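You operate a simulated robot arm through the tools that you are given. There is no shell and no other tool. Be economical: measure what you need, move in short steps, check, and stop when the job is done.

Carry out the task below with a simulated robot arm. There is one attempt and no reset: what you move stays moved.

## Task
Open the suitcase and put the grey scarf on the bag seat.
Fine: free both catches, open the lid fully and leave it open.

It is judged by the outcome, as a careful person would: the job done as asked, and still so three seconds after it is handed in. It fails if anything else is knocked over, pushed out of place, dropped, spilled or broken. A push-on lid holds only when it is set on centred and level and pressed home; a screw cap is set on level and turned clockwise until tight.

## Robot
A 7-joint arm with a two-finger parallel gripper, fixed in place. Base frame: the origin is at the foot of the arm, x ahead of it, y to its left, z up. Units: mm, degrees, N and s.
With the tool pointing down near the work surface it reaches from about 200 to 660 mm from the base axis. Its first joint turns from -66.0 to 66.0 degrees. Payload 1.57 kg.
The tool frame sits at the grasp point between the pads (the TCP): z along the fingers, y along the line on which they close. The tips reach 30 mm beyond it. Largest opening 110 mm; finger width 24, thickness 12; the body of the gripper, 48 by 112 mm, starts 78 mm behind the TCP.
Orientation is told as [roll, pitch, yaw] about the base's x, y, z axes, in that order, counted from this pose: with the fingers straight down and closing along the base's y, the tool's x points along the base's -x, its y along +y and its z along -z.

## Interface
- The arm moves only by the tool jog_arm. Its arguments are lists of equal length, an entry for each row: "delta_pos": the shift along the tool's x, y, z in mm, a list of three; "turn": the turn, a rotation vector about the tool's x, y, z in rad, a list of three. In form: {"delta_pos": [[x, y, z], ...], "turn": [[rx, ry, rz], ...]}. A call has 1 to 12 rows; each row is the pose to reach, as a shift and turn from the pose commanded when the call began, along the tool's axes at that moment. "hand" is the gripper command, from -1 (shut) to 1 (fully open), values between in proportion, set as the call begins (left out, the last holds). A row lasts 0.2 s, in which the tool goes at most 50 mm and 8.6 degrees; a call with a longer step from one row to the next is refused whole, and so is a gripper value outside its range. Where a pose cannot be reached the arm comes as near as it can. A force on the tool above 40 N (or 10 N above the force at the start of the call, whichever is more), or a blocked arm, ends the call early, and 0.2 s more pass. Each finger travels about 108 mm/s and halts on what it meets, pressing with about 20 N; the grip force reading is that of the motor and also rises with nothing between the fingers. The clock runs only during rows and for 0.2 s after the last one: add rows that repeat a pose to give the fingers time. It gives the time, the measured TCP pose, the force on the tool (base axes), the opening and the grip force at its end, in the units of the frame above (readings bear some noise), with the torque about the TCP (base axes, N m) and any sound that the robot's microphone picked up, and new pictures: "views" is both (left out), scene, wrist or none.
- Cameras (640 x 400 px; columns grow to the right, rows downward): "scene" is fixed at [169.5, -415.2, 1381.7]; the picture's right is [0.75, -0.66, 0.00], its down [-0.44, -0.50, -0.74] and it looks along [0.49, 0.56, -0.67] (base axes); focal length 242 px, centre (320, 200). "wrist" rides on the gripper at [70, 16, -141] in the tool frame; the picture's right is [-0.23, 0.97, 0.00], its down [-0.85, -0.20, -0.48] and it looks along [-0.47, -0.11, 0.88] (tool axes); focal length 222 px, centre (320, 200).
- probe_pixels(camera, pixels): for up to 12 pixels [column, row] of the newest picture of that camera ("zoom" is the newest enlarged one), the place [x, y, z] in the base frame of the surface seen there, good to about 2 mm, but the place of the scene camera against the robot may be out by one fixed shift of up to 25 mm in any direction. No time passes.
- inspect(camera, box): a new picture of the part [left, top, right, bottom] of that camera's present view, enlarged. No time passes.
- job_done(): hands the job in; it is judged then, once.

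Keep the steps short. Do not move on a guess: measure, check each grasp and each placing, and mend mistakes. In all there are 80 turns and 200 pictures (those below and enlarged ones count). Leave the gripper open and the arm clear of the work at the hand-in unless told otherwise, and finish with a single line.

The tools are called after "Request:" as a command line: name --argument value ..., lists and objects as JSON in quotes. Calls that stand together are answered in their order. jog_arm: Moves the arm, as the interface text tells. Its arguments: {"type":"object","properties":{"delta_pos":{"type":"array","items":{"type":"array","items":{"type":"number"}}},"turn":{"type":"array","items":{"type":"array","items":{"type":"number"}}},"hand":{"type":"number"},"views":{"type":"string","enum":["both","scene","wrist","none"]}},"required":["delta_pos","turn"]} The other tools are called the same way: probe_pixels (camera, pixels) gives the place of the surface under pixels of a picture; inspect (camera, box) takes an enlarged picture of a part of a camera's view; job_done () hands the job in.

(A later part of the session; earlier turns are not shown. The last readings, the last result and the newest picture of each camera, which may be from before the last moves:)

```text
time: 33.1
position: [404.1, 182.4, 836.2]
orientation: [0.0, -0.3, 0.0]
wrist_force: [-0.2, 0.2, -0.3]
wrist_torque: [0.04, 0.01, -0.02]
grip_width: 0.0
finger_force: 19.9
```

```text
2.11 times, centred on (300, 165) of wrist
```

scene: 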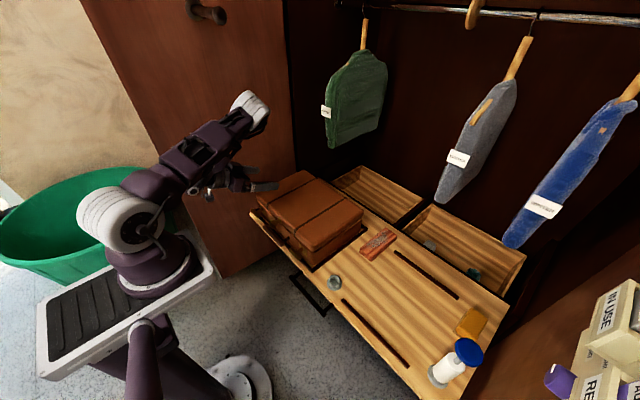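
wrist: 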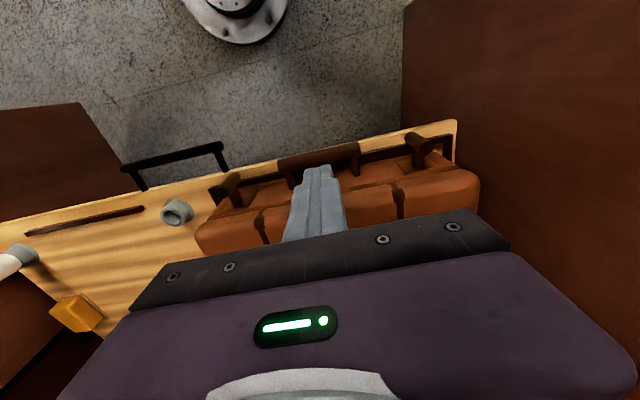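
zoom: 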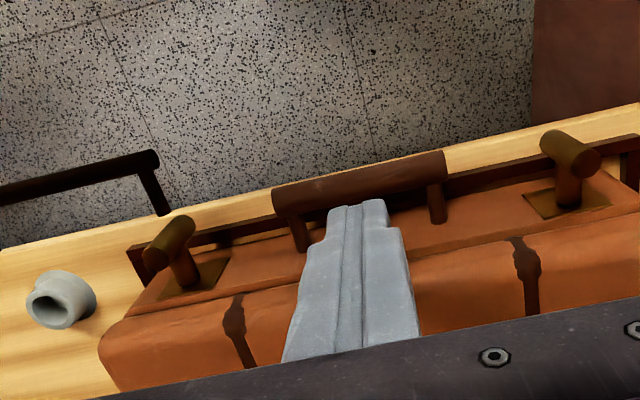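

Both catches now stand vertical. Next comes the lid: its brass knob is near (437, 173, 723). I'll open the fingers above it and look.

Request:
jog_arm --delta_pos '[[-15, -5, 0], [-32, -9, 15], [-32, -9, 30], [-32, -9, 30]]' --turn '[[0, 0, 0], [0, 0, 0], [0, 0, 0], [0, 0, 0]]' --hand 0.3 --views "wrist"

Request:
inspect --camera "wrist" --box '[240, 130, 420, 245]'

Request:
probe_pixels --camera "wrist" --pixels '[[305, 175], [318, 172], [332, 170], [318, 185], [320, 198], [322, 210], [300, 200], [340, 192]]'

```text
time: 34.1
position: [435.7, 173.8, 806.8]
orientation: [0.1, -0.3, 0.0]
wrist_force: [-0.4, 0.3, -0.8]
wrist_torque: [0.01, -0.03, 0.0]
grip_width: 71.4
finger_force: 0.1
```

wrist: 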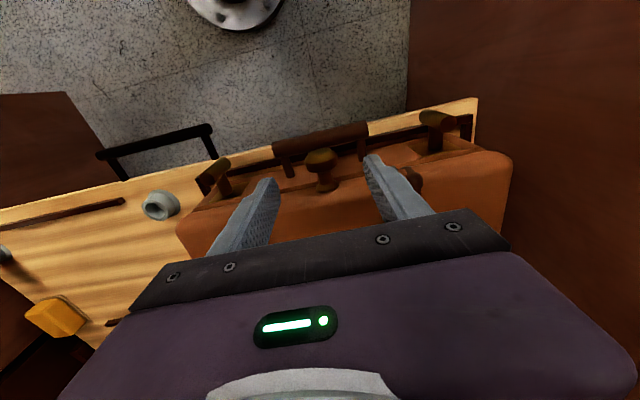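

```text
3.48 times, centred on (330, 188) of wrist
```

zoom: 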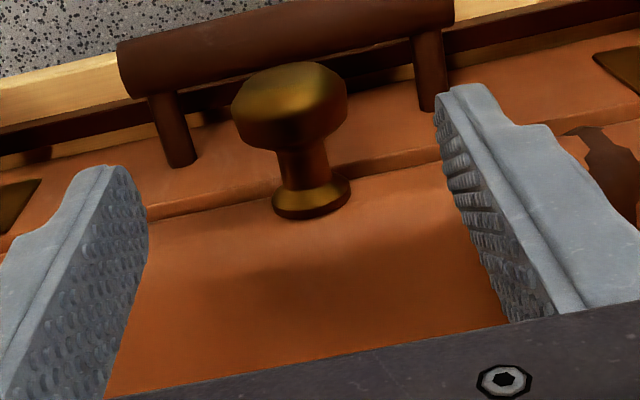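

```text
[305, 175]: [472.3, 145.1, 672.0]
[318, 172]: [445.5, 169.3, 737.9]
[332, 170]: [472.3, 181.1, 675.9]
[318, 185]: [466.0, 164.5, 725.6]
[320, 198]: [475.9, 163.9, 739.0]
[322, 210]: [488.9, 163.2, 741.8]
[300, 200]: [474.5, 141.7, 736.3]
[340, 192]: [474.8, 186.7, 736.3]
```

The knob head is about 34 mm in diameter, centred near (435, 170, 721). I'll lower to z≈726, with the tips above the handle, and close.

Request:
jog_arm --delta_pos '[[0, -4, 30], [0, -4, 60], [0, -4, 80], [0, -4, 80]]' --turn '[[0, 0, 0], [0, 0, 0], [0, 0, 0], [0, 0, 0]]' --views "none"

Request:
jog_arm --delta_pos '[[0, 0, 0], [0, 0, 0], [0, 0, 0], [0, 0, 0]]' --turn '[[0, 0, 0], [0, 0, 0], [0, 0, 0], [0, 0, 0]]' --hand -0.6 --views "wrist"

```text
time: 35.1
position: [436.0, 170.3, 725.4]
orientation: [0.1, -0.4, -0.1]
wrist_force: [0.6, 0.5, -0.7]
wrist_torque: [0.0, -0.03, 0.0]
grip_width: 71.4
finger_force: 0.1
```

```text
time: 36.1
position: [434.4, 169.7, 726.0]
orientation: [0.1, -0.4, 0.0]
wrist_force: [-0.7, 7.0, -0.3]
wrist_torque: [0.12, -0.08, 0.53]
grip_width: 35.6
finger_force: 20.7
```

wrist: 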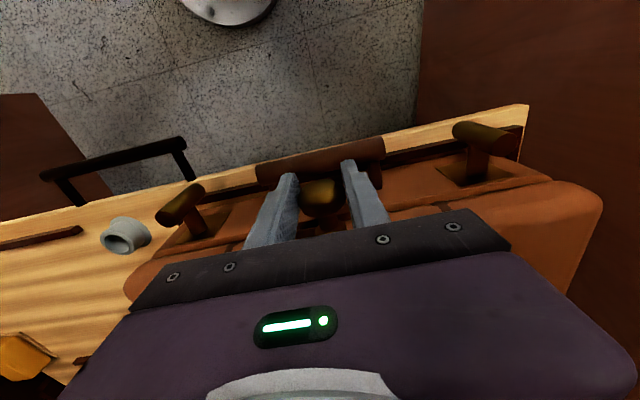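

The knob is held at 35.6 mm. I'll start lifting along the hinge arc (hinge at about x=715, z=697), up to 15°.

Request:
jog_arm --delta_pos '[[-1.9, 0, -14.6], [-4.6, 0, -29.1], [-8, 0, -43.5], [-12.1, 0, -57.7], [-17.1, 0, -71.6]]' --turn '[[0, 0, 0], [0, 0, 0], [0, 0, 0], [0, 0, 0], [0, 0, 0]]'

Request:
inspect --camera "scene" --box '[240, 130, 420, 270]'

```text
time: 37.3
position: [453.1, 169.2, 799.7]
orientation: [0.0, -0.3, -0.1]
wrist_force: [-2.6, -5.7, -3.0]
wrist_torque: [0.02, 0.46, 0.09]
grip_width: 35.6
finger_force: 19.6
```

scene: 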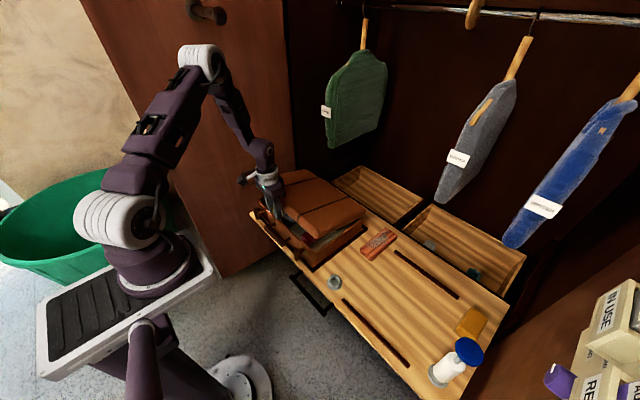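
wrist: 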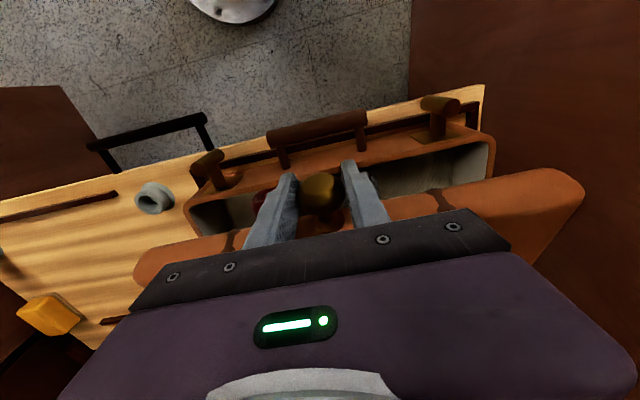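

```text
2.86 times, centred on (330, 200) of scene
```

zoom: 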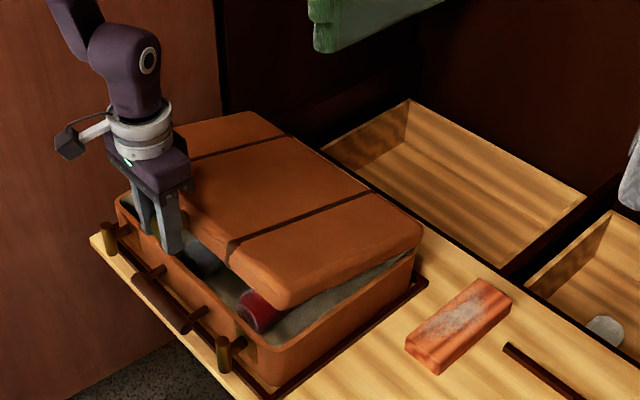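

The lid opens cleanly, and inside I see a red roll and something greyish. I'll continue the arc to 50°.

Request:
jog_arm --delta_pos '[[-9.7, 0, -22.6], [-21.4, 0, -44.2], [-35, 0, -64.8], [-50.3, 0, -84], [-67.2, 0, -101.9], [-85.5, 0, -118.2], [-105.3, 0, -132.9]]' --turn '[[0, 0, 0], [0, 0, 0], [0, 0, 0], [0, 0, 0], [0, 0, 0], [0, 0, 0], [0, 0, 0]]'

Request:
inspect --camera "scene" --box '[240, 130, 420, 270]'

```text
time: 38.9
position: [560.3, 170.4, 934.6]
orientation: [0.1, -0.5, -0.1]
wrist_force: [-3.5, 8.7, 2.6]
wrist_torque: [0.17, 0.47, -0.04]
grip_width: 35.8
finger_force: 19.9
```

scene: 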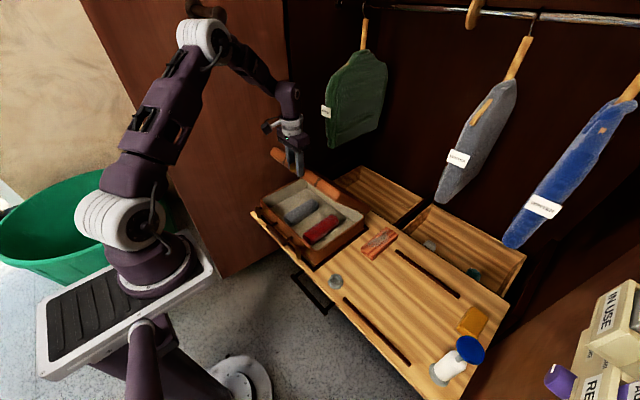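
wrist: 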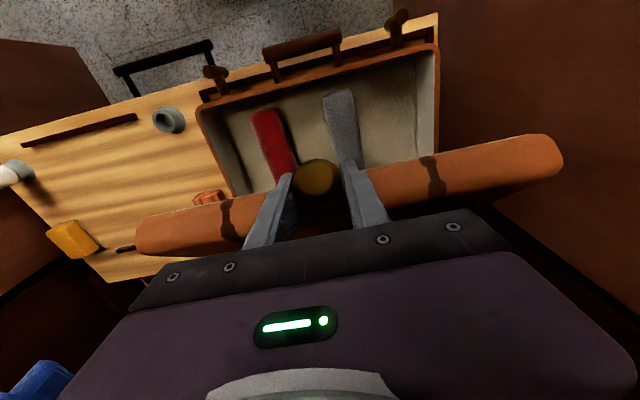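

```text
2.86 times, centred on (330, 200) of scene
```

zoom: 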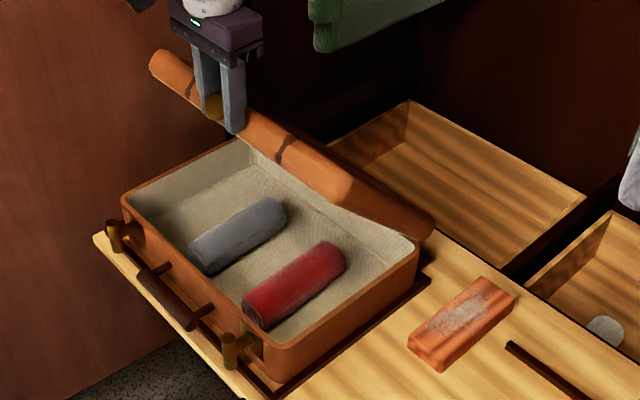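

The lid is at 50°. Inside are the grey scarf roll (scene (300,205)) and a red roll. I'll check the space behind the lid, including the green coat, before swinging further.

Request:
probe_pixels --camera "scene" --pixels '[[332, 146], [370, 128], [328, 112], [385, 100], [445, 195], [360, 180], [308, 120], [345, 152]]'

Request:
probe_pixels --camera "zoom" --pixels '[[190, 255], [280, 205], [240, 235], [205, 270], [250, 310], [340, 250], [435, 215], [160, 60], [400, 110], [350, 160], [300, 170], [295, 130]]'

```text
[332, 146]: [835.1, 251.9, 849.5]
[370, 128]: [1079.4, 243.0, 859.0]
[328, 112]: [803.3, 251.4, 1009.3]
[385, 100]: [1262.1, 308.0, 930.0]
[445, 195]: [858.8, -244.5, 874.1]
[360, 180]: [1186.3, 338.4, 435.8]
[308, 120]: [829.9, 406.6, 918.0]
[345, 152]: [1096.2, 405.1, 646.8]
```

```text
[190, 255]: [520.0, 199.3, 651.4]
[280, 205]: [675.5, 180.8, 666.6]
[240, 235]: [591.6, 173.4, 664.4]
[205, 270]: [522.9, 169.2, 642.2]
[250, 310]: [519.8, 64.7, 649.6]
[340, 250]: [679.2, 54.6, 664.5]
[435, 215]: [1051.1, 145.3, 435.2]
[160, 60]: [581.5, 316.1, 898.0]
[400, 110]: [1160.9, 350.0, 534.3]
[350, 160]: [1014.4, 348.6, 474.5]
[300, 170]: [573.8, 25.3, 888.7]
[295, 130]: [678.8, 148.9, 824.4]
```

The green coat's edge is at x≈805–835, beyond the lid's path up to vertical. I'll continue to about 70°, tilting the tool forward to keep reach.

Request:
jog_arm --delta_pos '[[-10.6, 0, -6.5], [-21.2, 0, -12.5], [-32, 0, -18], [-43.5, 0, -23.2], [-55, 0, -27.8], [-66.6, 0, -31.9], [-78.5, 0, -35.5], [-90.4, 0, -38.5]]' --turn '[[0, -0.05, 0], [0, -0.1, 0], [0, -0.15, 0], [0, -0.2, 0], [0, -0.25, 0], [0, -0.3, 0], [0, -0.35, 0], [0, -0.4, 0]]' --views "scene"

Request:
inspect --camera "scene" --box '[240, 80, 420, 220]'

```text
time: 40.7
position: [647.5, 171.0, 970.6]
orientation: [0.0, -23.4, -0.2]
wrist_force: [-1.7, 2.2, -0.5]
wrist_torque: [0.16, 0.62, 0.09]
grip_width: 36.1
finger_force: 20.1
```

scene: 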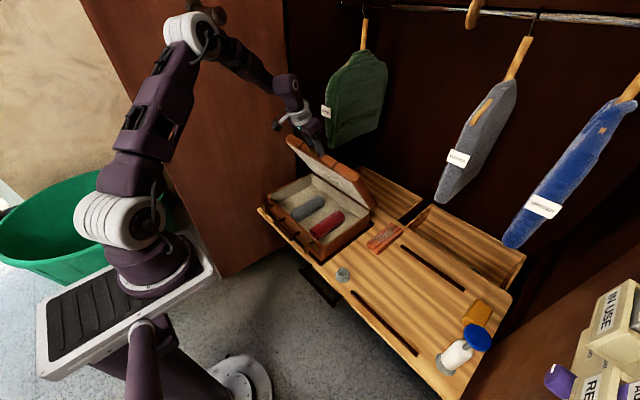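

```text
2.86 times, centred on (330, 150) of scene
```

zoom: 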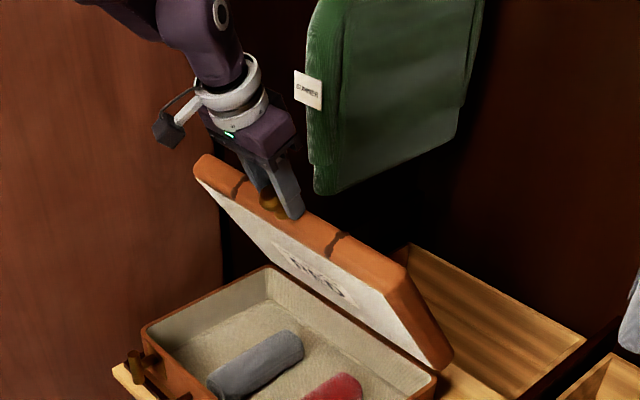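

The scene changed: the whole bench with everything on it seems to have moved. The bench must be a sliding shelf. I'll measure the shift.

Request:
probe_pixels --camera "scene" --pixels '[[352, 292], [418, 355], [402, 246], [464, 290], [344, 273], [473, 312], [302, 295], [335, 320], [430, 215], [520, 262]]'

Request:
inspect --camera "scene" --box '[240, 170, 540, 380]'

```text
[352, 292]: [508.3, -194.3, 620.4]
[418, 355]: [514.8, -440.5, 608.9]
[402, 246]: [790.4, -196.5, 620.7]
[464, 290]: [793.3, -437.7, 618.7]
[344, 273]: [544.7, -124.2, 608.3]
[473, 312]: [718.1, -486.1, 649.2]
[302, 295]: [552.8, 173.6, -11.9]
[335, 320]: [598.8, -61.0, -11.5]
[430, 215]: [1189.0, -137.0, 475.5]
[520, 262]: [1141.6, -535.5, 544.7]
```

```text
1.90 times, centred on (390, 275) of scene
```

zoom: 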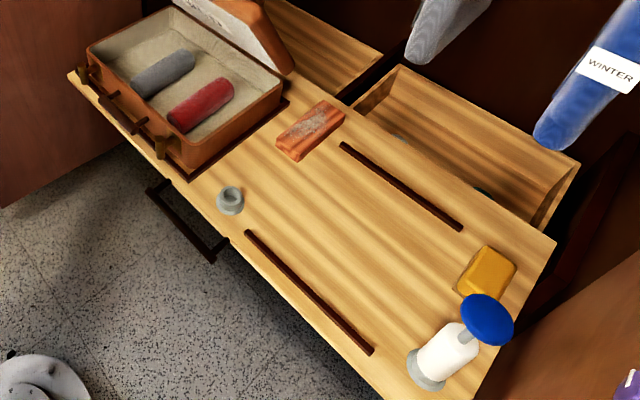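

The shelf slid about 42 mm inward (+x). I'll measure the lid angle and hinge position before doing anything else.

Request:
inspect --camera "scene" --box '[260, 110, 400, 220]'

Request:
probe_pixels --camera "zoom" --pixels '[[530, 340], [520, 370], [555, 345], [490, 260], [440, 235], [400, 250], [200, 130], [330, 240], [420, 330], [230, 255], [560, 385], [500, 400]]'

```text
3.64 times, centred on (330, 165) of scene
```

zoom: 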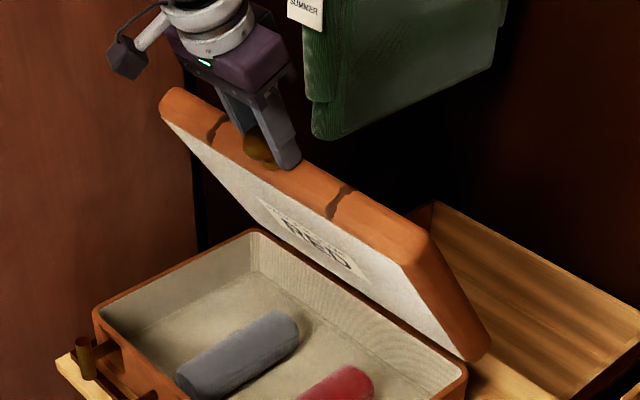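

```text
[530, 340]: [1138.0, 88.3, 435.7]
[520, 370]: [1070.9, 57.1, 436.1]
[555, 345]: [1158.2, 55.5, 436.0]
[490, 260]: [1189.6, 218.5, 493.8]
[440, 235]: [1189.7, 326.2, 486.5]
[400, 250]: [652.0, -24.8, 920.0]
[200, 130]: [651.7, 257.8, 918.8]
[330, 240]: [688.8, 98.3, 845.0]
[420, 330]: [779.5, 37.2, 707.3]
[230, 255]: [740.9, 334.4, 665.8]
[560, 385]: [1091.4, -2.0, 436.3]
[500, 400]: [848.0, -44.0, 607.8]
```

The lid is at about 57° and the knob has slid toward the fingertip edge. The tilted fingertips probably jammed against the lid face and pushed the shelf. I'll look from the wrist camera, and read the label inside the lid.

Request:
inspect --camera "wrist" --box '[200, 60, 440, 240]'

Request:
inspect --camera "scene" --box '[312, 150, 348, 175]'

Request:
inspect --camera "scene" --box '[295, 130, 350, 165]'

```text
2.22 times, centred on (320, 150) of wrist
```

zoom: 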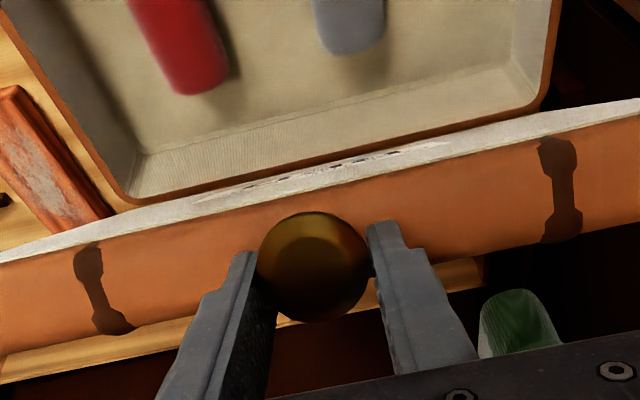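

```text
16.00 times, centred on (330, 162) of scene
```

zoom: 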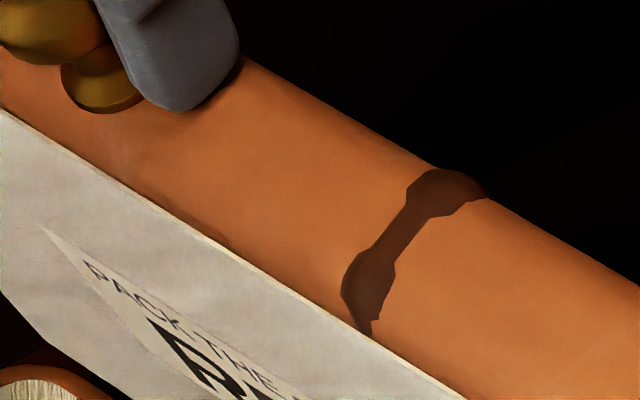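

```text
11.43 times, centred on (322, 148) of scene
```

zoom: 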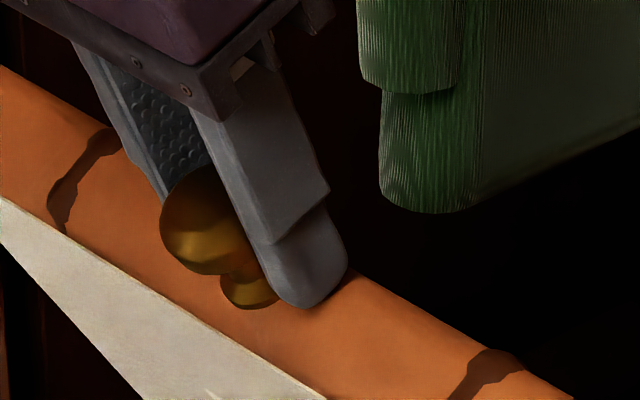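

The fingertips are indeed pressing on the lid face beside the knob. I'll locate the knob precisely with the wrist camera.

Request:
probe_pixels --camera "wrist" --pixels '[[318, 179], [318, 160], [300, 178], [336, 178], [318, 200], [290, 158], [300, 140], [345, 145], [240, 190], [380, 160]]'

Request:
jog_arm --delta_pos '[[0, 0, 0]]' --turn '[[0, 0, 0]]' --views "wrist"

Request:
probe_pixels --camera "wrist" --pixels '[[318, 179], [318, 160], [300, 178], [336, 178], [318, 200], [290, 158], [300, 140], [345, 145], [240, 190], [380, 160]]'

```text
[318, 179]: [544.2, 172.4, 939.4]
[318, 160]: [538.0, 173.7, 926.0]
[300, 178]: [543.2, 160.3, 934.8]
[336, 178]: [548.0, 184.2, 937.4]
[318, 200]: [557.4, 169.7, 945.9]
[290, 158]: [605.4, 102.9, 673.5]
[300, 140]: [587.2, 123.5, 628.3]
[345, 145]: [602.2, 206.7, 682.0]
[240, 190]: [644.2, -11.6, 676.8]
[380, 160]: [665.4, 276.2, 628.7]
```

```text
time: 41.1
position: [647.3, 169.6, 971.4]
orientation: [-0.1, -23.2, 0.0]
wrist_force: [-0.3, 1.4, -3.3]
wrist_torque: [-0.02, 0.37, 0.06]
grip_width: 35.6
finger_force: 19.6
```

wrist: 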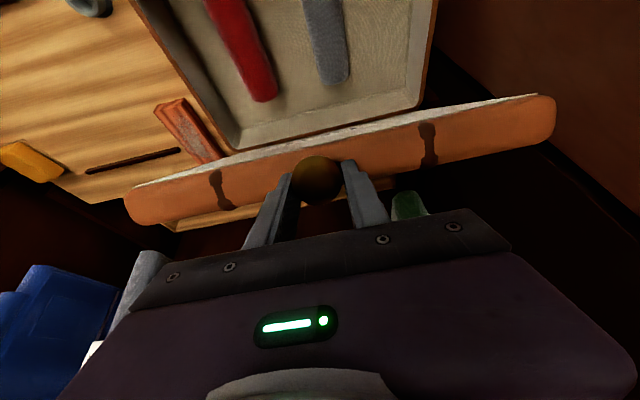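

```text
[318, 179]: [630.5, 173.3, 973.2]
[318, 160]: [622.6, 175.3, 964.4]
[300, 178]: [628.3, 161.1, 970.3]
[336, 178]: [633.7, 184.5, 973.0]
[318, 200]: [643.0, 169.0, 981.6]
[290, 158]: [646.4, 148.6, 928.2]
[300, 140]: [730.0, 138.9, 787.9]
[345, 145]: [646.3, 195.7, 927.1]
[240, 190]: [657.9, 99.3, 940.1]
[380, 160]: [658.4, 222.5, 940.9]
```

The knob is still held at 35.6 mm. I'll turn the tool back to vertical around the knob, then draw 40 mm back toward the robot at constant height to bring the shelf back.

Request:
jog_arm --delta_pos '[[-0.2, 0, 1.1], [-0.4, 0, 2.2], [-0.6, 0, 3.3], [-0.8, 0, 4.4], [6.9, 0, 1.1], [14.6, 0, -2.2], [22.4, 0, -5.4], [30.1, 0, -8.7], [37.8, 0, -12]]' --turn '[[0, 0.1, 0], [0, 0.2, 0], [0, 0.3, 0], [0, 0.4, 0], [0, 0.4, 0], [0, 0.4, 0], [0, 0.4, 0], [0, 0.4, 0], [0, 0.4, 0]]'

Request:
probe_pixels --camera "wrist" --pixels '[[318, 179], [318, 160], [318, 200], [300, 178]]'

Request:
inspect --camera "scene" --box '[240, 110, 440, 310]'

```text
time: 43.1
position: [606.5, 170.0, 967.4]
orientation: [0.1, -0.3, 0.0]
wrist_force: [-5.0, 4.4, 5.2]
wrist_torque: [0.12, 0.63, 0.07]
grip_width: 35.9
finger_force: 20.3
```

scene: 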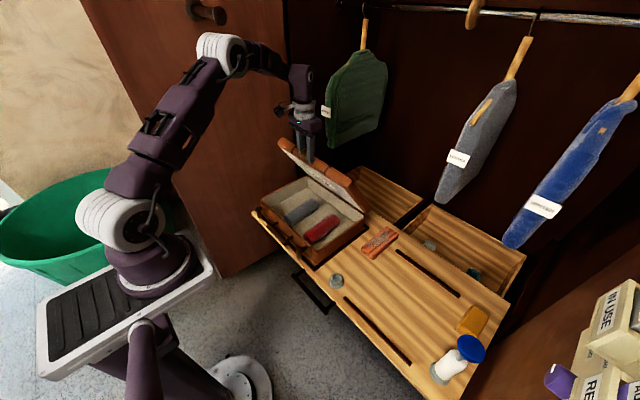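
wrist: 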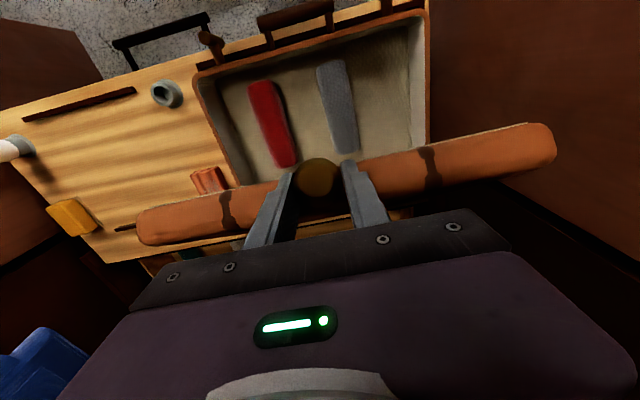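

```text
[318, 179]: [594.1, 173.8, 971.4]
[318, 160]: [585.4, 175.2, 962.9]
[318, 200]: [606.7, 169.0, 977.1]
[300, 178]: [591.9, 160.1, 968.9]
```

```text
2.00 times, centred on (340, 210) of scene
```

zoom: 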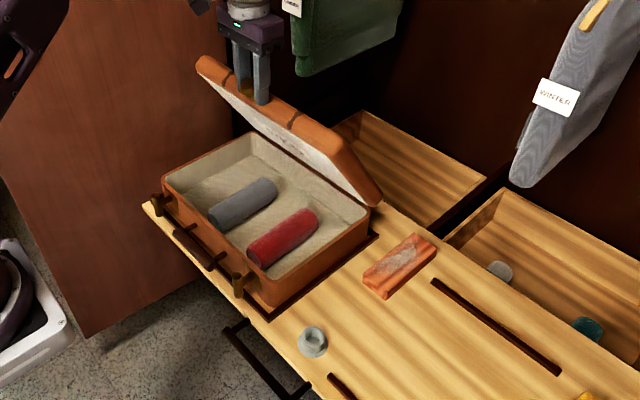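

The shelf is back to about its original place. With the tool vertical the fingers clear the lid face, so I'll continue the arc slowly to about 75° and check the shelf.

Request:
jog_arm --delta_pos '[[-4.5, 0, -2], [-9, 0, -4], [-13.7, 0, -5.8], [-18.4, 0, -7.6], [-23, 0, -9.4], [-27.8, 0, -11], [-32.5, 0, -12.5], [-37.3, 0, -14], [-42, 0, -15.5], [-47, 0, -16.8], [-47, 0, -16.8]]' --turn '[[0, 0, 0], [0, 0, 0], [0, 0, 0], [0, 0, 0], [0, 0, 0], [0, 0, 0], [0, 0, 0], [0, 0, 0], [0, 0, 0], [0, 0, 0], [0, 0, 0]]'

Request:
probe_pixels --camera "scene" --pixels '[[345, 299], [397, 252]]'

Request:
inspect --camera "scene" --box '[240, 80, 440, 310]'

Request:
probe_pixels --camera "wrist" --pixels '[[318, 179], [318, 160], [318, 200]]'

```text
time: 45.5
position: [655.6, 169.4, 984.2]
orientation: [0.0, -0.4, 0.0]
wrist_force: [-0.9, 10.0, 0.1]
wrist_torque: [0.18, 0.44, 0.09]
grip_width: 35.9
finger_force: 19.9
```

scene: 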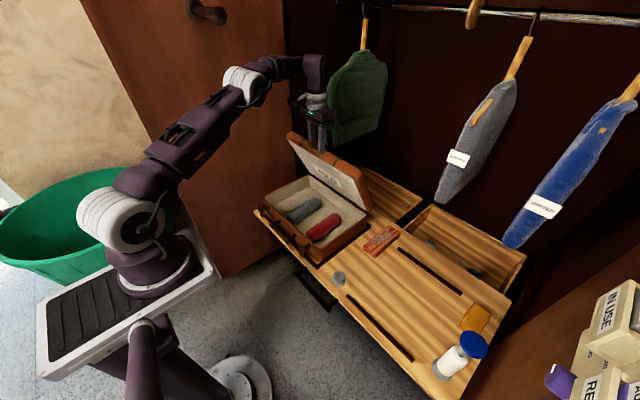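
wrist: 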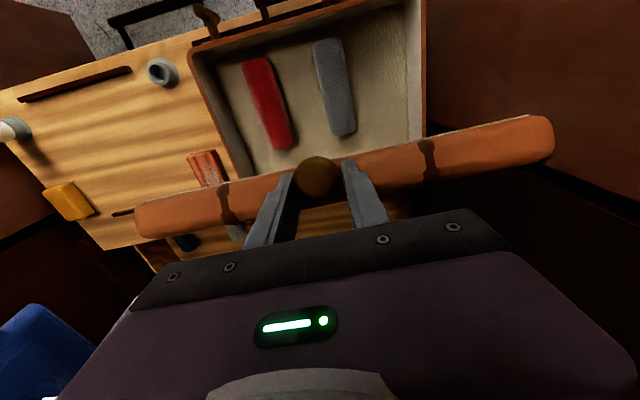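

```text
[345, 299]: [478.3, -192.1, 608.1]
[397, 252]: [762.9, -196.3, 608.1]
```

```text
1.74 times, centred on (340, 195) of scene
```

zoom: 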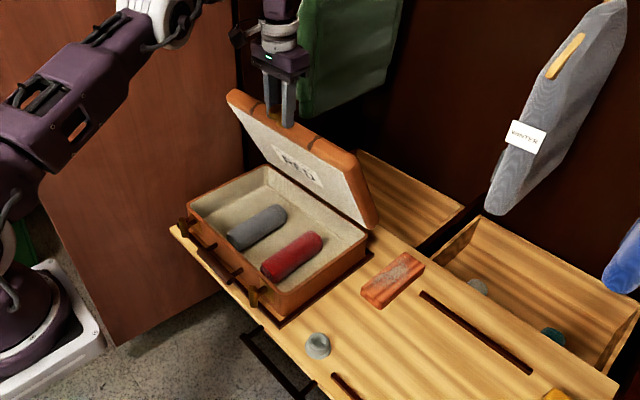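

```text
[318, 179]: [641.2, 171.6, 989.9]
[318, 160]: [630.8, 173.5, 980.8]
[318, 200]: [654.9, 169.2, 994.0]
```

The shelf crept in again, about 15–20 mm. I'll measure the lid plane and the case rim to find the true hinge line and angle.

Request:
probe_pixels --camera "zoom" --pixels '[[240, 105], [290, 140], [330, 160], [290, 170], [330, 195], [350, 215], [355, 170], [375, 225], [360, 230], [270, 170], [365, 245], [190, 215]]'

Request:
inspect --camera "scene" --box '[290, 130, 380, 230]'

```text
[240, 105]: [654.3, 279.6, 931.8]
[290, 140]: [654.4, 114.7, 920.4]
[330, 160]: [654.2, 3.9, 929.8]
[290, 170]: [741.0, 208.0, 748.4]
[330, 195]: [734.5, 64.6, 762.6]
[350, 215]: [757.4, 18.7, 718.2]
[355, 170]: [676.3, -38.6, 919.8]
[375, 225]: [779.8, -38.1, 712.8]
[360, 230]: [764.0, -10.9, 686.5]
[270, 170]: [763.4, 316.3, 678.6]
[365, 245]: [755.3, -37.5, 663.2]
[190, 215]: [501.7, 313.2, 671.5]
```

```text
4.00 times, centred on (335, 180) of scene
```

zoom: 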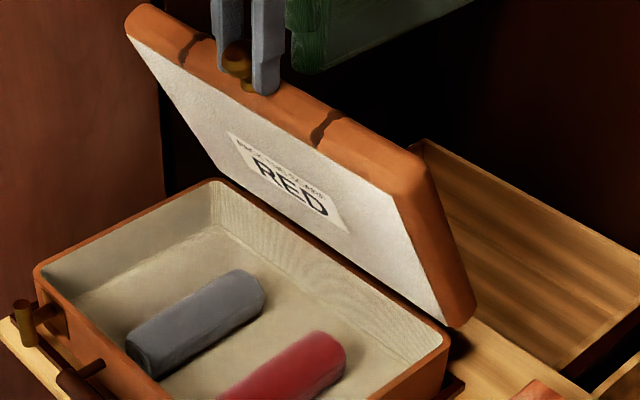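

The note inside the lid reads "RED". The lid angle is about 64°. I'll measure the shelf shift with both cameras, using the strip and case rim.

Request:
inspect --camera "scene" --box '[330, 230, 480, 370]'

Request:
probe_pixels --camera "wrist" --pixels '[[128, 71], [80, 82], [205, 15], [300, 10], [200, 60], [424, 60], [230, 175], [300, 150], [360, 140], [410, 125]]'

Request:
probe_pixels --camera "zoom" --pixels '[[73, 280], [85, 290], [290, 72], [300, 77], [200, 405]]'

```text
2.86 times, centred on (405, 300) of scene
```

zoom: 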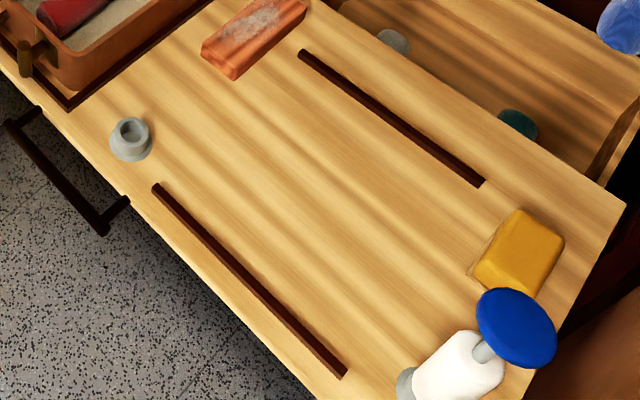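

```text
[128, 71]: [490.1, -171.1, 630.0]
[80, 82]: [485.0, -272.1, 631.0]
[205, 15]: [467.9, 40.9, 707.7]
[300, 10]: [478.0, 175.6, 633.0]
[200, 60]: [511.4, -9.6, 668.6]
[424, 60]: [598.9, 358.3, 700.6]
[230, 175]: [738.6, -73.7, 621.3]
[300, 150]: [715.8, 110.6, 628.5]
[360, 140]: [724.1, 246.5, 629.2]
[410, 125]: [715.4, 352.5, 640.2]
```

```text
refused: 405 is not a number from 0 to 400
```

Request:
probe_pixels --camera "zoom" --pixels '[[156, 186], [340, 373], [303, 54], [480, 184], [70, 100]]'

Request:
probe_pixels --camera "wrist" --pixels '[[190, 50], [195, 58], [232, 177], [238, 165], [423, 20], [420, 115], [260, 150], [400, 120]]'

```text
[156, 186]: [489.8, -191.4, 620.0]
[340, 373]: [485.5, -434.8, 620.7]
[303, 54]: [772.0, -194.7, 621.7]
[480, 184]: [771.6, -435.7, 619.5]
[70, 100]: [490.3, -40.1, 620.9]
```

```text
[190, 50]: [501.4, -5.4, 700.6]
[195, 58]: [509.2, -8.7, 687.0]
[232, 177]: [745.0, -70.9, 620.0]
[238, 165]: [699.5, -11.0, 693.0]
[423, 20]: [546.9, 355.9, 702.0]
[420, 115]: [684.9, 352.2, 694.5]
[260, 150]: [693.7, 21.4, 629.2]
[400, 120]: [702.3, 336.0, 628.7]
```

A better fit: hinge at about (725, 706) with radius 290, and the shelf has shifted +20 mm. I'll draw back 20 mm at constant height to restore it, then follow the corrected arc slowly.

Request:
jog_arm --delta_pos '[[7, 0, 0], [14, 0, 0], [20, 0, 0], [20, 0, 0], [14, 0, -2.5], [8, 0, -4.4], [2, 0, -6.1], [-5, 0, -7.8], [-11, 0, -9.3], [-17.6, 0, -11], [-17.6, 0, -11]]' --turn '[[0, 0, 0], [0, 0, 0], [0, 0, 0], [0, 0, 0], [0, 0, 0], [0, 0, 0], [0, 0, 0], [0, 0, 0], [0, 0, 0], [0, 0, 0], [0, 0, 0]]'

Request:
inspect --camera "scene" --box '[290, 130, 480, 310]'

Request:
probe_pixels --camera "wrist" --pixels '[[318, 179], [318, 160], [318, 200]]'

```text
time: 47.5
position: [659.0, 170.2, 991.7]
orientation: [-0.3, 0.2, 0.5]
wrist_force: [-4.2, -3.0, 8.7]
wrist_torque: [0.42, 0.52, 0.17]
grip_width: 35.9
finger_force: 19.7
out of reach, approached as far as the arm can: row 9, 10
stopped in row 10: the force on the tool passed its limit at 42 N (the readings are from after the stop); the commanded pose is now the measured one
```

scene: 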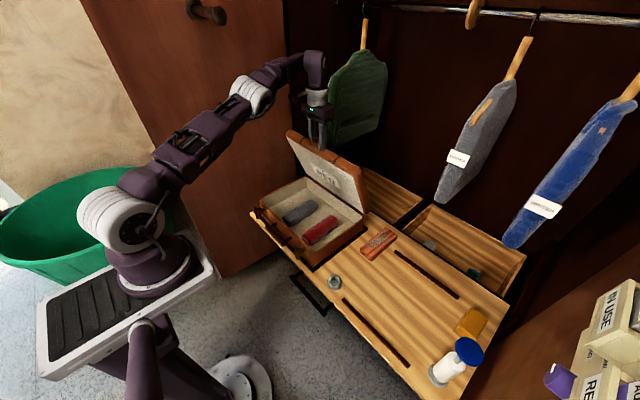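
wrist: 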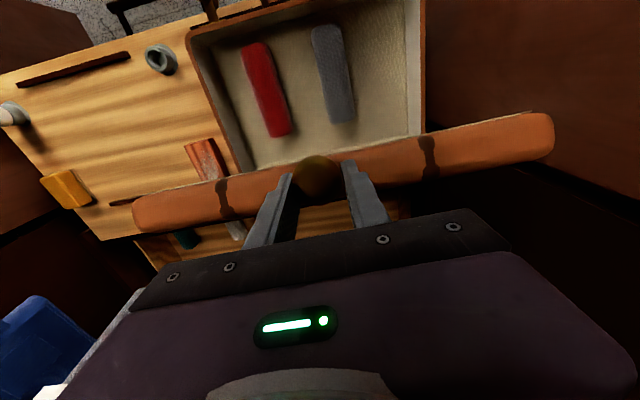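

```text
2.22 times, centred on (385, 220) of scene
```

zoom: 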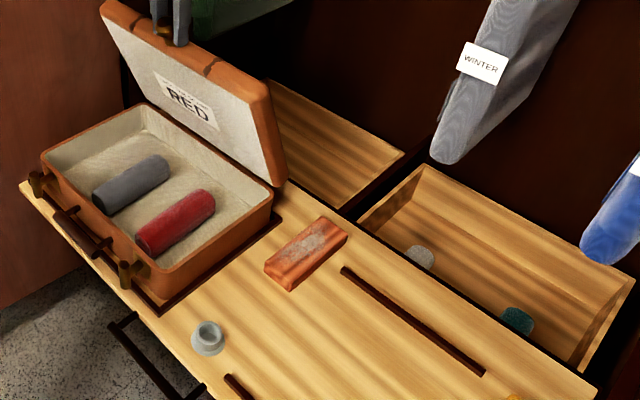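

```text
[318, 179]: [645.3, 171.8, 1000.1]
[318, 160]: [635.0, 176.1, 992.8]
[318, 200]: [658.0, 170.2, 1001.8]
```

The shelf is back in place and the lid is at about 72°, but the arm reaches its limit with the tool vertical. The knob's axis is now nearly vertical, so I can turn the gripper 90° about it. One finger will then sit on the robot side of the knob to support and push it.

Request:
jog_arm --delta_pos '[[0.1, 1.3, 0], [0.4, 2.5, 0], [0.8, 3.7, 0], [1.4, 4.8, 0], [2.1, 5.8, 0], [3, 6.7, 0], [4, 7.5, 0], [5.1, 8.1, 0], [6.3, 8.6, 0], [7.5, 8.9, 0], [9, 9, 0]]' --turn '[[0, 0, -0.14], [0, 0, -0.28], [0, 0, -0.42], [0, 0, -0.56], [0, 0, -0.7], [0, 0, -0.84], [0, 0, -0.98], [0, 0, -1.12], [0, 0, -1.26], [0, 0, -1.4], [0, 0, -1.54]]'

Request:
inspect --camera "scene" --box '[280, 80, 400, 220]'

```text
time: 48.5
position: [659.7, 171.9, 994.9]
orientation: [-0.7, 0.3, 30.7]
wrist_force: [-4.9, -2.1, 13.9]
wrist_torque: [-0.24, 0.0, -0.12]
grip_width: 38.3
finger_force: 9.4
stopped in row 5: the force on the tool passed its limit at 43 N (the readings are from after the stop); the commanded pose is now the measured one
```

scene: 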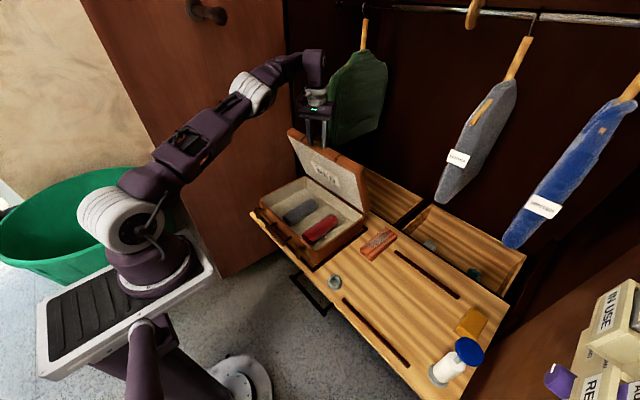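
wrist: 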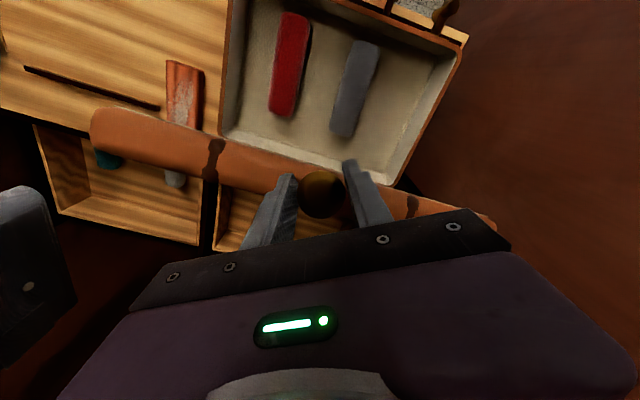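

```text
2.86 times, centred on (340, 150) of scene
```

zoom: 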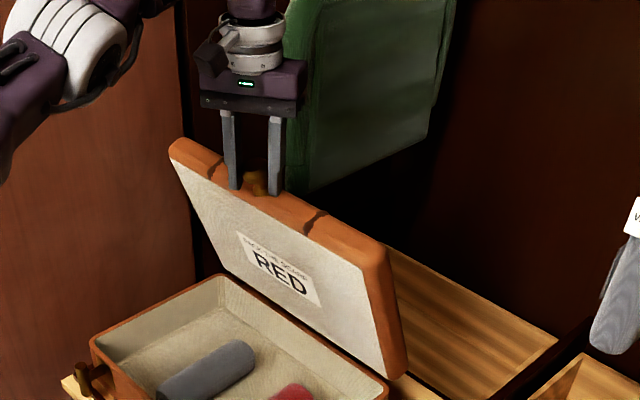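

It turned 30°, then the tips pressed on the lid face. I'll ease up 8 mm while still gripping, then keep turning.

Request:
jog_arm --delta_pos '[[0, 0, -3], [0, 0, -6], [0, 0, -9], [0.5, 1, -9], [1, 2, -9], [1.5, 3, -9], [2, 4, -9], [3, 5, -9], [3, 5, -9]]' --turn '[[0, 0, 0], [0, 0, 0], [0, 0, 0], [0, 0, -0.14], [0, 0, -0.28], [0, 0, -0.42], [0, 0, -0.56], [0, 0, -0.7], [0, 0, -0.84]]'

Request:
inspect --camera "scene" --box '[280, 80, 400, 220]'

```text
time: 50.5
position: [651.6, 176.2, 1001.6]
orientation: [-0.2, 0.6, 79.0]
wrist_force: [0.5, -0.6, -1.7]
wrist_torque: [-0.03, -0.07, -0.5]
grip_width: 38.8
finger_force: 20.3
```

scene: 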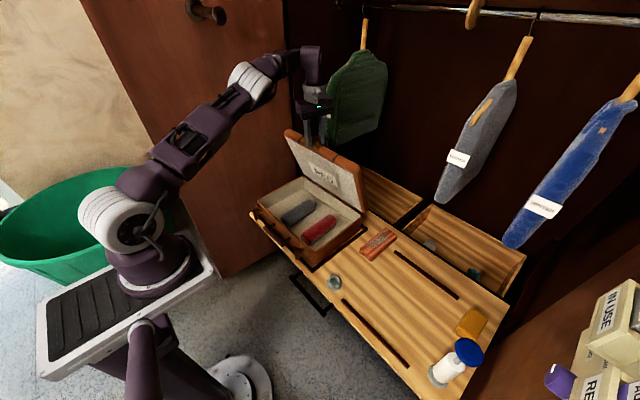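
wrist: 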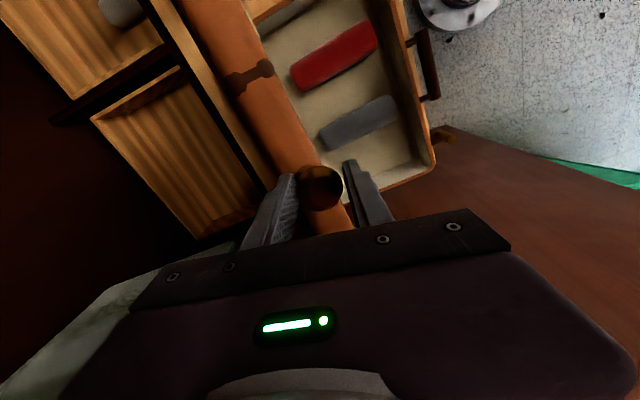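

```text
2.86 times, centred on (340, 150) of scene
```

zoom: 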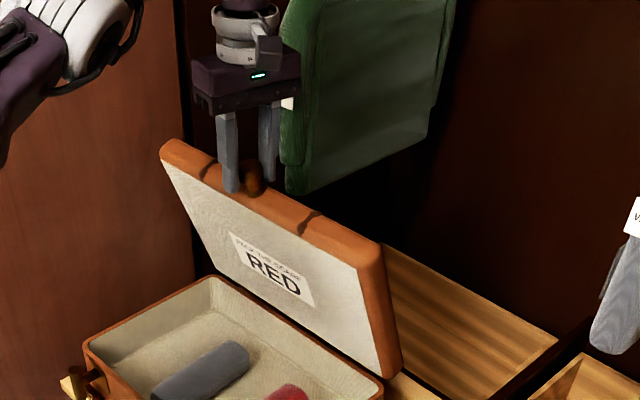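

The fingers now straddle the knob front-to-back with the lid at about 72°. I'll open slightly to 48 mm, raise 8 mm so the tips stay off the face, and tilt the tool forward about the knob to gain reach.

Request:
jog_arm --delta_pos '[[0, 0, -4], [0, 0, -8], [0, 1.9, -7.9], [0, 3.8, -7.6], [0, 5.6, -7.2]]' --turn '[[0, 0, 0], [0, 0, 0], [0.1, 0, 0], [0.2, 0, 0], [0.3, 0, 0]]' --hand -0.127

Request:
inspect --camera "scene" --box '[280, 80, 400, 220]'

```text
time: 51.8
position: [648.5, 176.6, 1009.6]
orientation: [-17.5, 0.6, 78.8]
wrist_force: [-0.2, 0.3, -0.5]
wrist_torque: [0.01, -0.04, 0.01]
grip_width: 48.2
finger_force: 0.0
```

scene: 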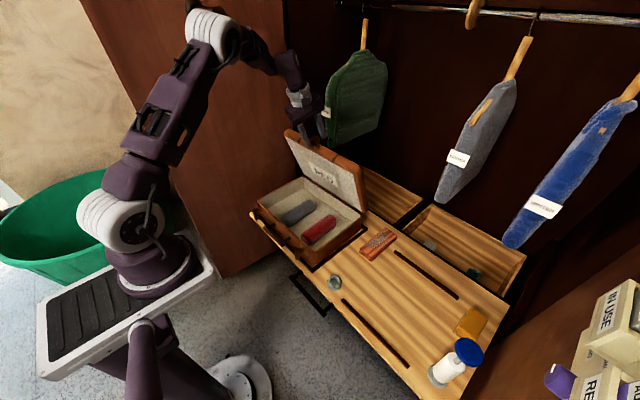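
wrist: 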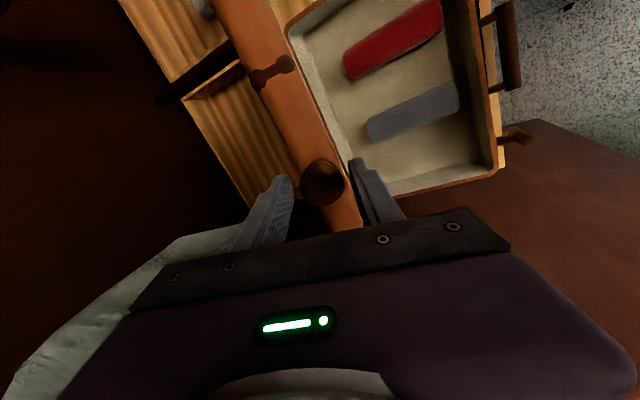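

```text
2.86 times, centred on (340, 150) of scene
```

zoom: 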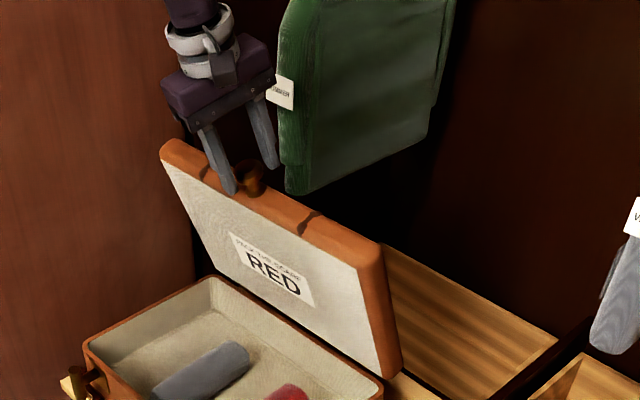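

Forces are near zero and the lid is staying up. I'll push the knob forward slowly with the robot-side finger along the arc to about 82°, then check the shelf.

Request:
jog_arm --delta_pos '[[-1.5, -7.8, 1.4], [-3, -15.6, 2.7], [-4.6, -23.4, 4.1], [-6.2, -31.8, 5.6], [-7.9, -40.2, 7.2], [-9.5, -48.6, 8.8], [-9.5, -48.6, 8.8]]' --turn '[[0.03, 0, 0], [0.06, 0, 0], [0.09, 0, 0], [0.12, 0, 0], [0.15, 0, 0], [0.18, 0, 0], [0.18, 0, 0]]'

Request:
inspect --camera "scene" --box '[280, 80, 460, 310]'

```text
time: 53.4
position: [697.2, 177.7, 1015.2]
orientation: [-27.8, 0.8, 78.9]
wrist_force: [0.5, 0.6, 0.3]
wrist_torque: [-0.01, 0.02, 0.01]
grip_width: 48.2
finger_force: 0.1
```

scene: 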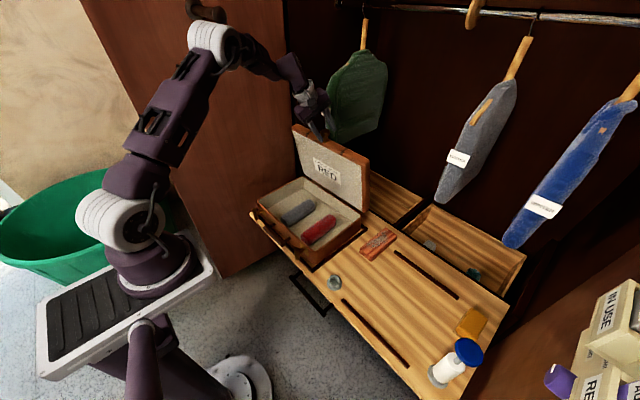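
wrist: 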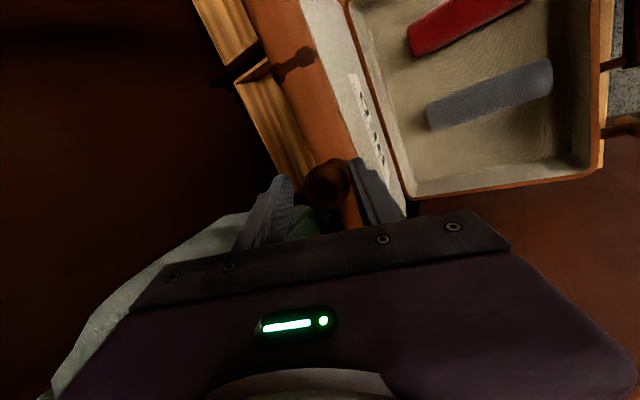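

```text
1.74 times, centred on (370, 195) of scene
```

zoom: 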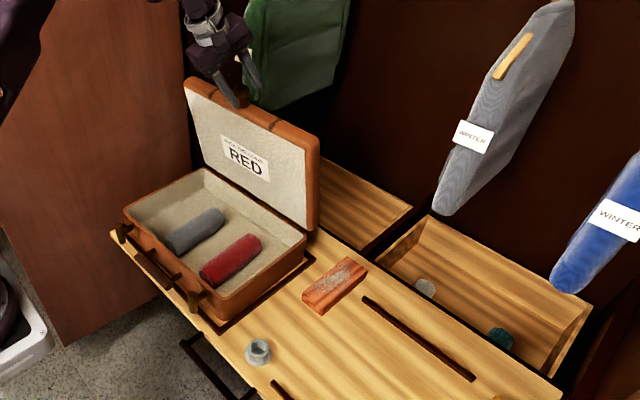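

There is no push force, the shelf has not moved and the lid is at about 83°. I'll continue forward past vertical.

Request:
jog_arm --delta_pos '[[-1.6, -7.1, 4.1], [-3.2, -14.2, 8.2], [-4.8, -21.3, 12.3], [-6.4, -28.4, 16.4], [-8, -35.5, 20.5], [-9.5, -42.5, 24.6], [-9.5, -42.5, 24.6]]' --turn '[[0.02, 0, 0], [0.04, 0, 0], [0.06, 0, 0], [0.08, 0, 0], [0.1, 0, 0], [0.12, 0, 0], [0.12, 0, 0]]'

Request:
inspect --camera "scene" --box '[280, 80, 460, 310]'

```text
time: 55.0
position: [748.8, 177.9, 1015.6]
orientation: [-34.9, 0.4, 79.0]
wrist_force: [-0.1, 5.5, 17.6]
wrist_torque: [0.33, 0.11, -0.03]
grip_width: 42.8
finger_force: 0.1
```

scene: 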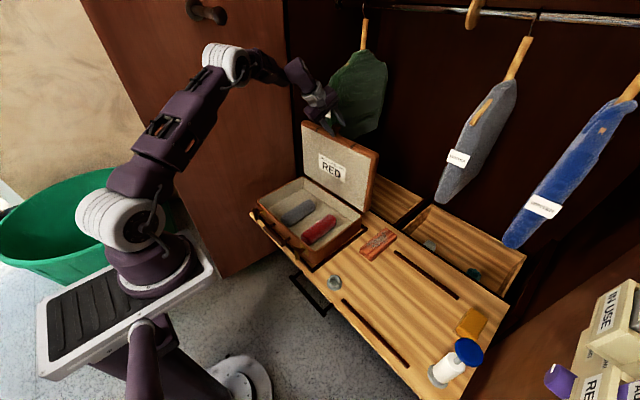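
wrist: 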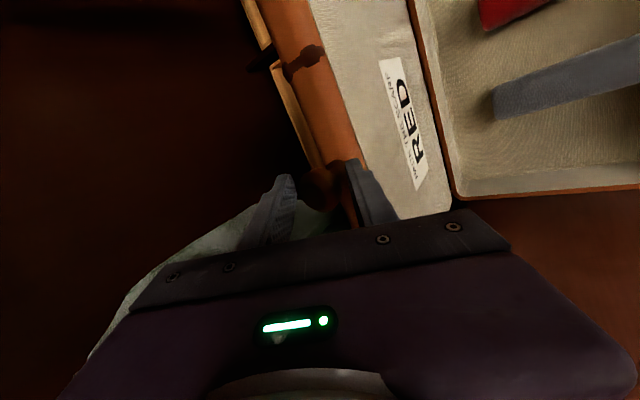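

```text
1.74 times, centred on (370, 195) of scene
```

zoom: 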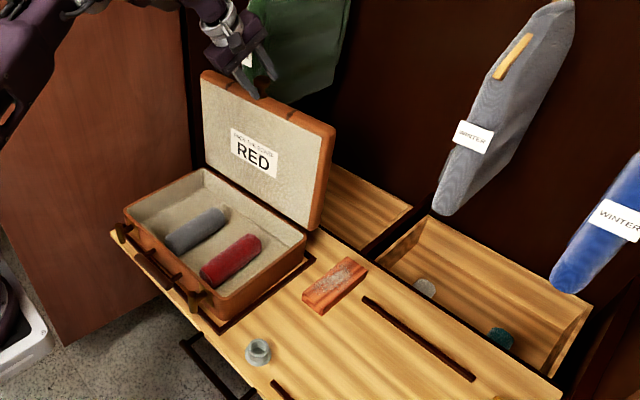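

The lid is at about 92°, with the tip pressing on the face (17 N). I'll raise 10 mm, then push 35 mm further forward.

Request:
jog_arm --delta_pos '[[0, -2.9, -4.1], [0, -5.7, -8.2], [-1.7, -12.2, -2.5], [-3.4, -18.7, 3.2], [-5, -25.2, 9], [-6.6, -31.6, 14.7], [-6.6, -31.6, 14.7]]' --turn '[[0, 0, 0], [0, 0, 0], [0, 0, 0], [0, 0, 0], [0, 0, 0], [0, 0, 0], [0, 0, 0]]'

Request:
inspect --camera "scene" --box '[280, 80, 460, 310]'

```text
time: 56.5
position: [783.4, 177.7, 1018.7]
orientation: [-34.6, 0.6, 78.9]
wrist_force: [-5.8, 2.6, 2.6]
wrist_torque: [0.11, 0.19, 0.04]
grip_width: 51.1
finger_force: 2.2
```

scene: 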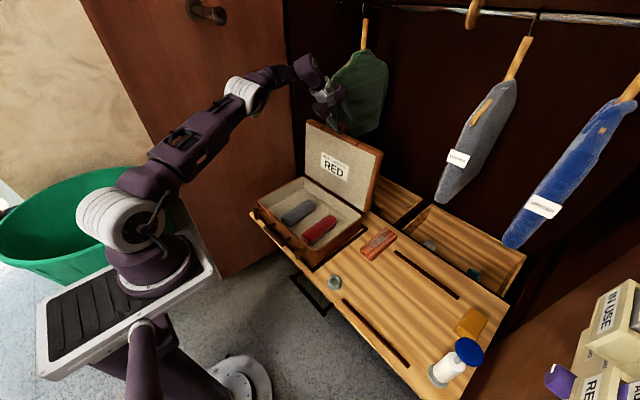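
wrist: 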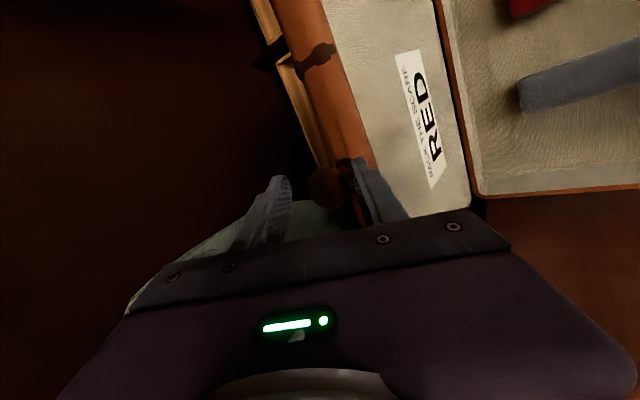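

```text
1.74 times, centred on (370, 195) of scene
```

zoom: 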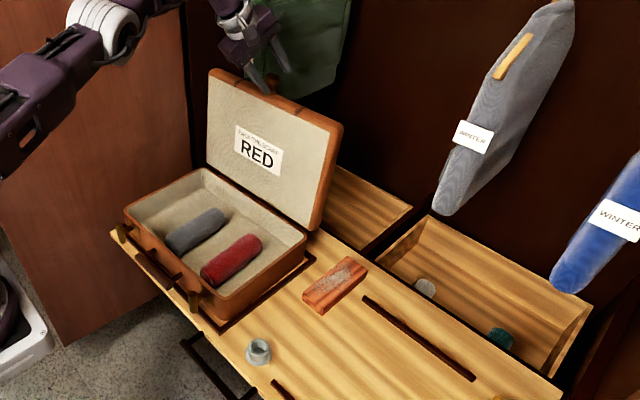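

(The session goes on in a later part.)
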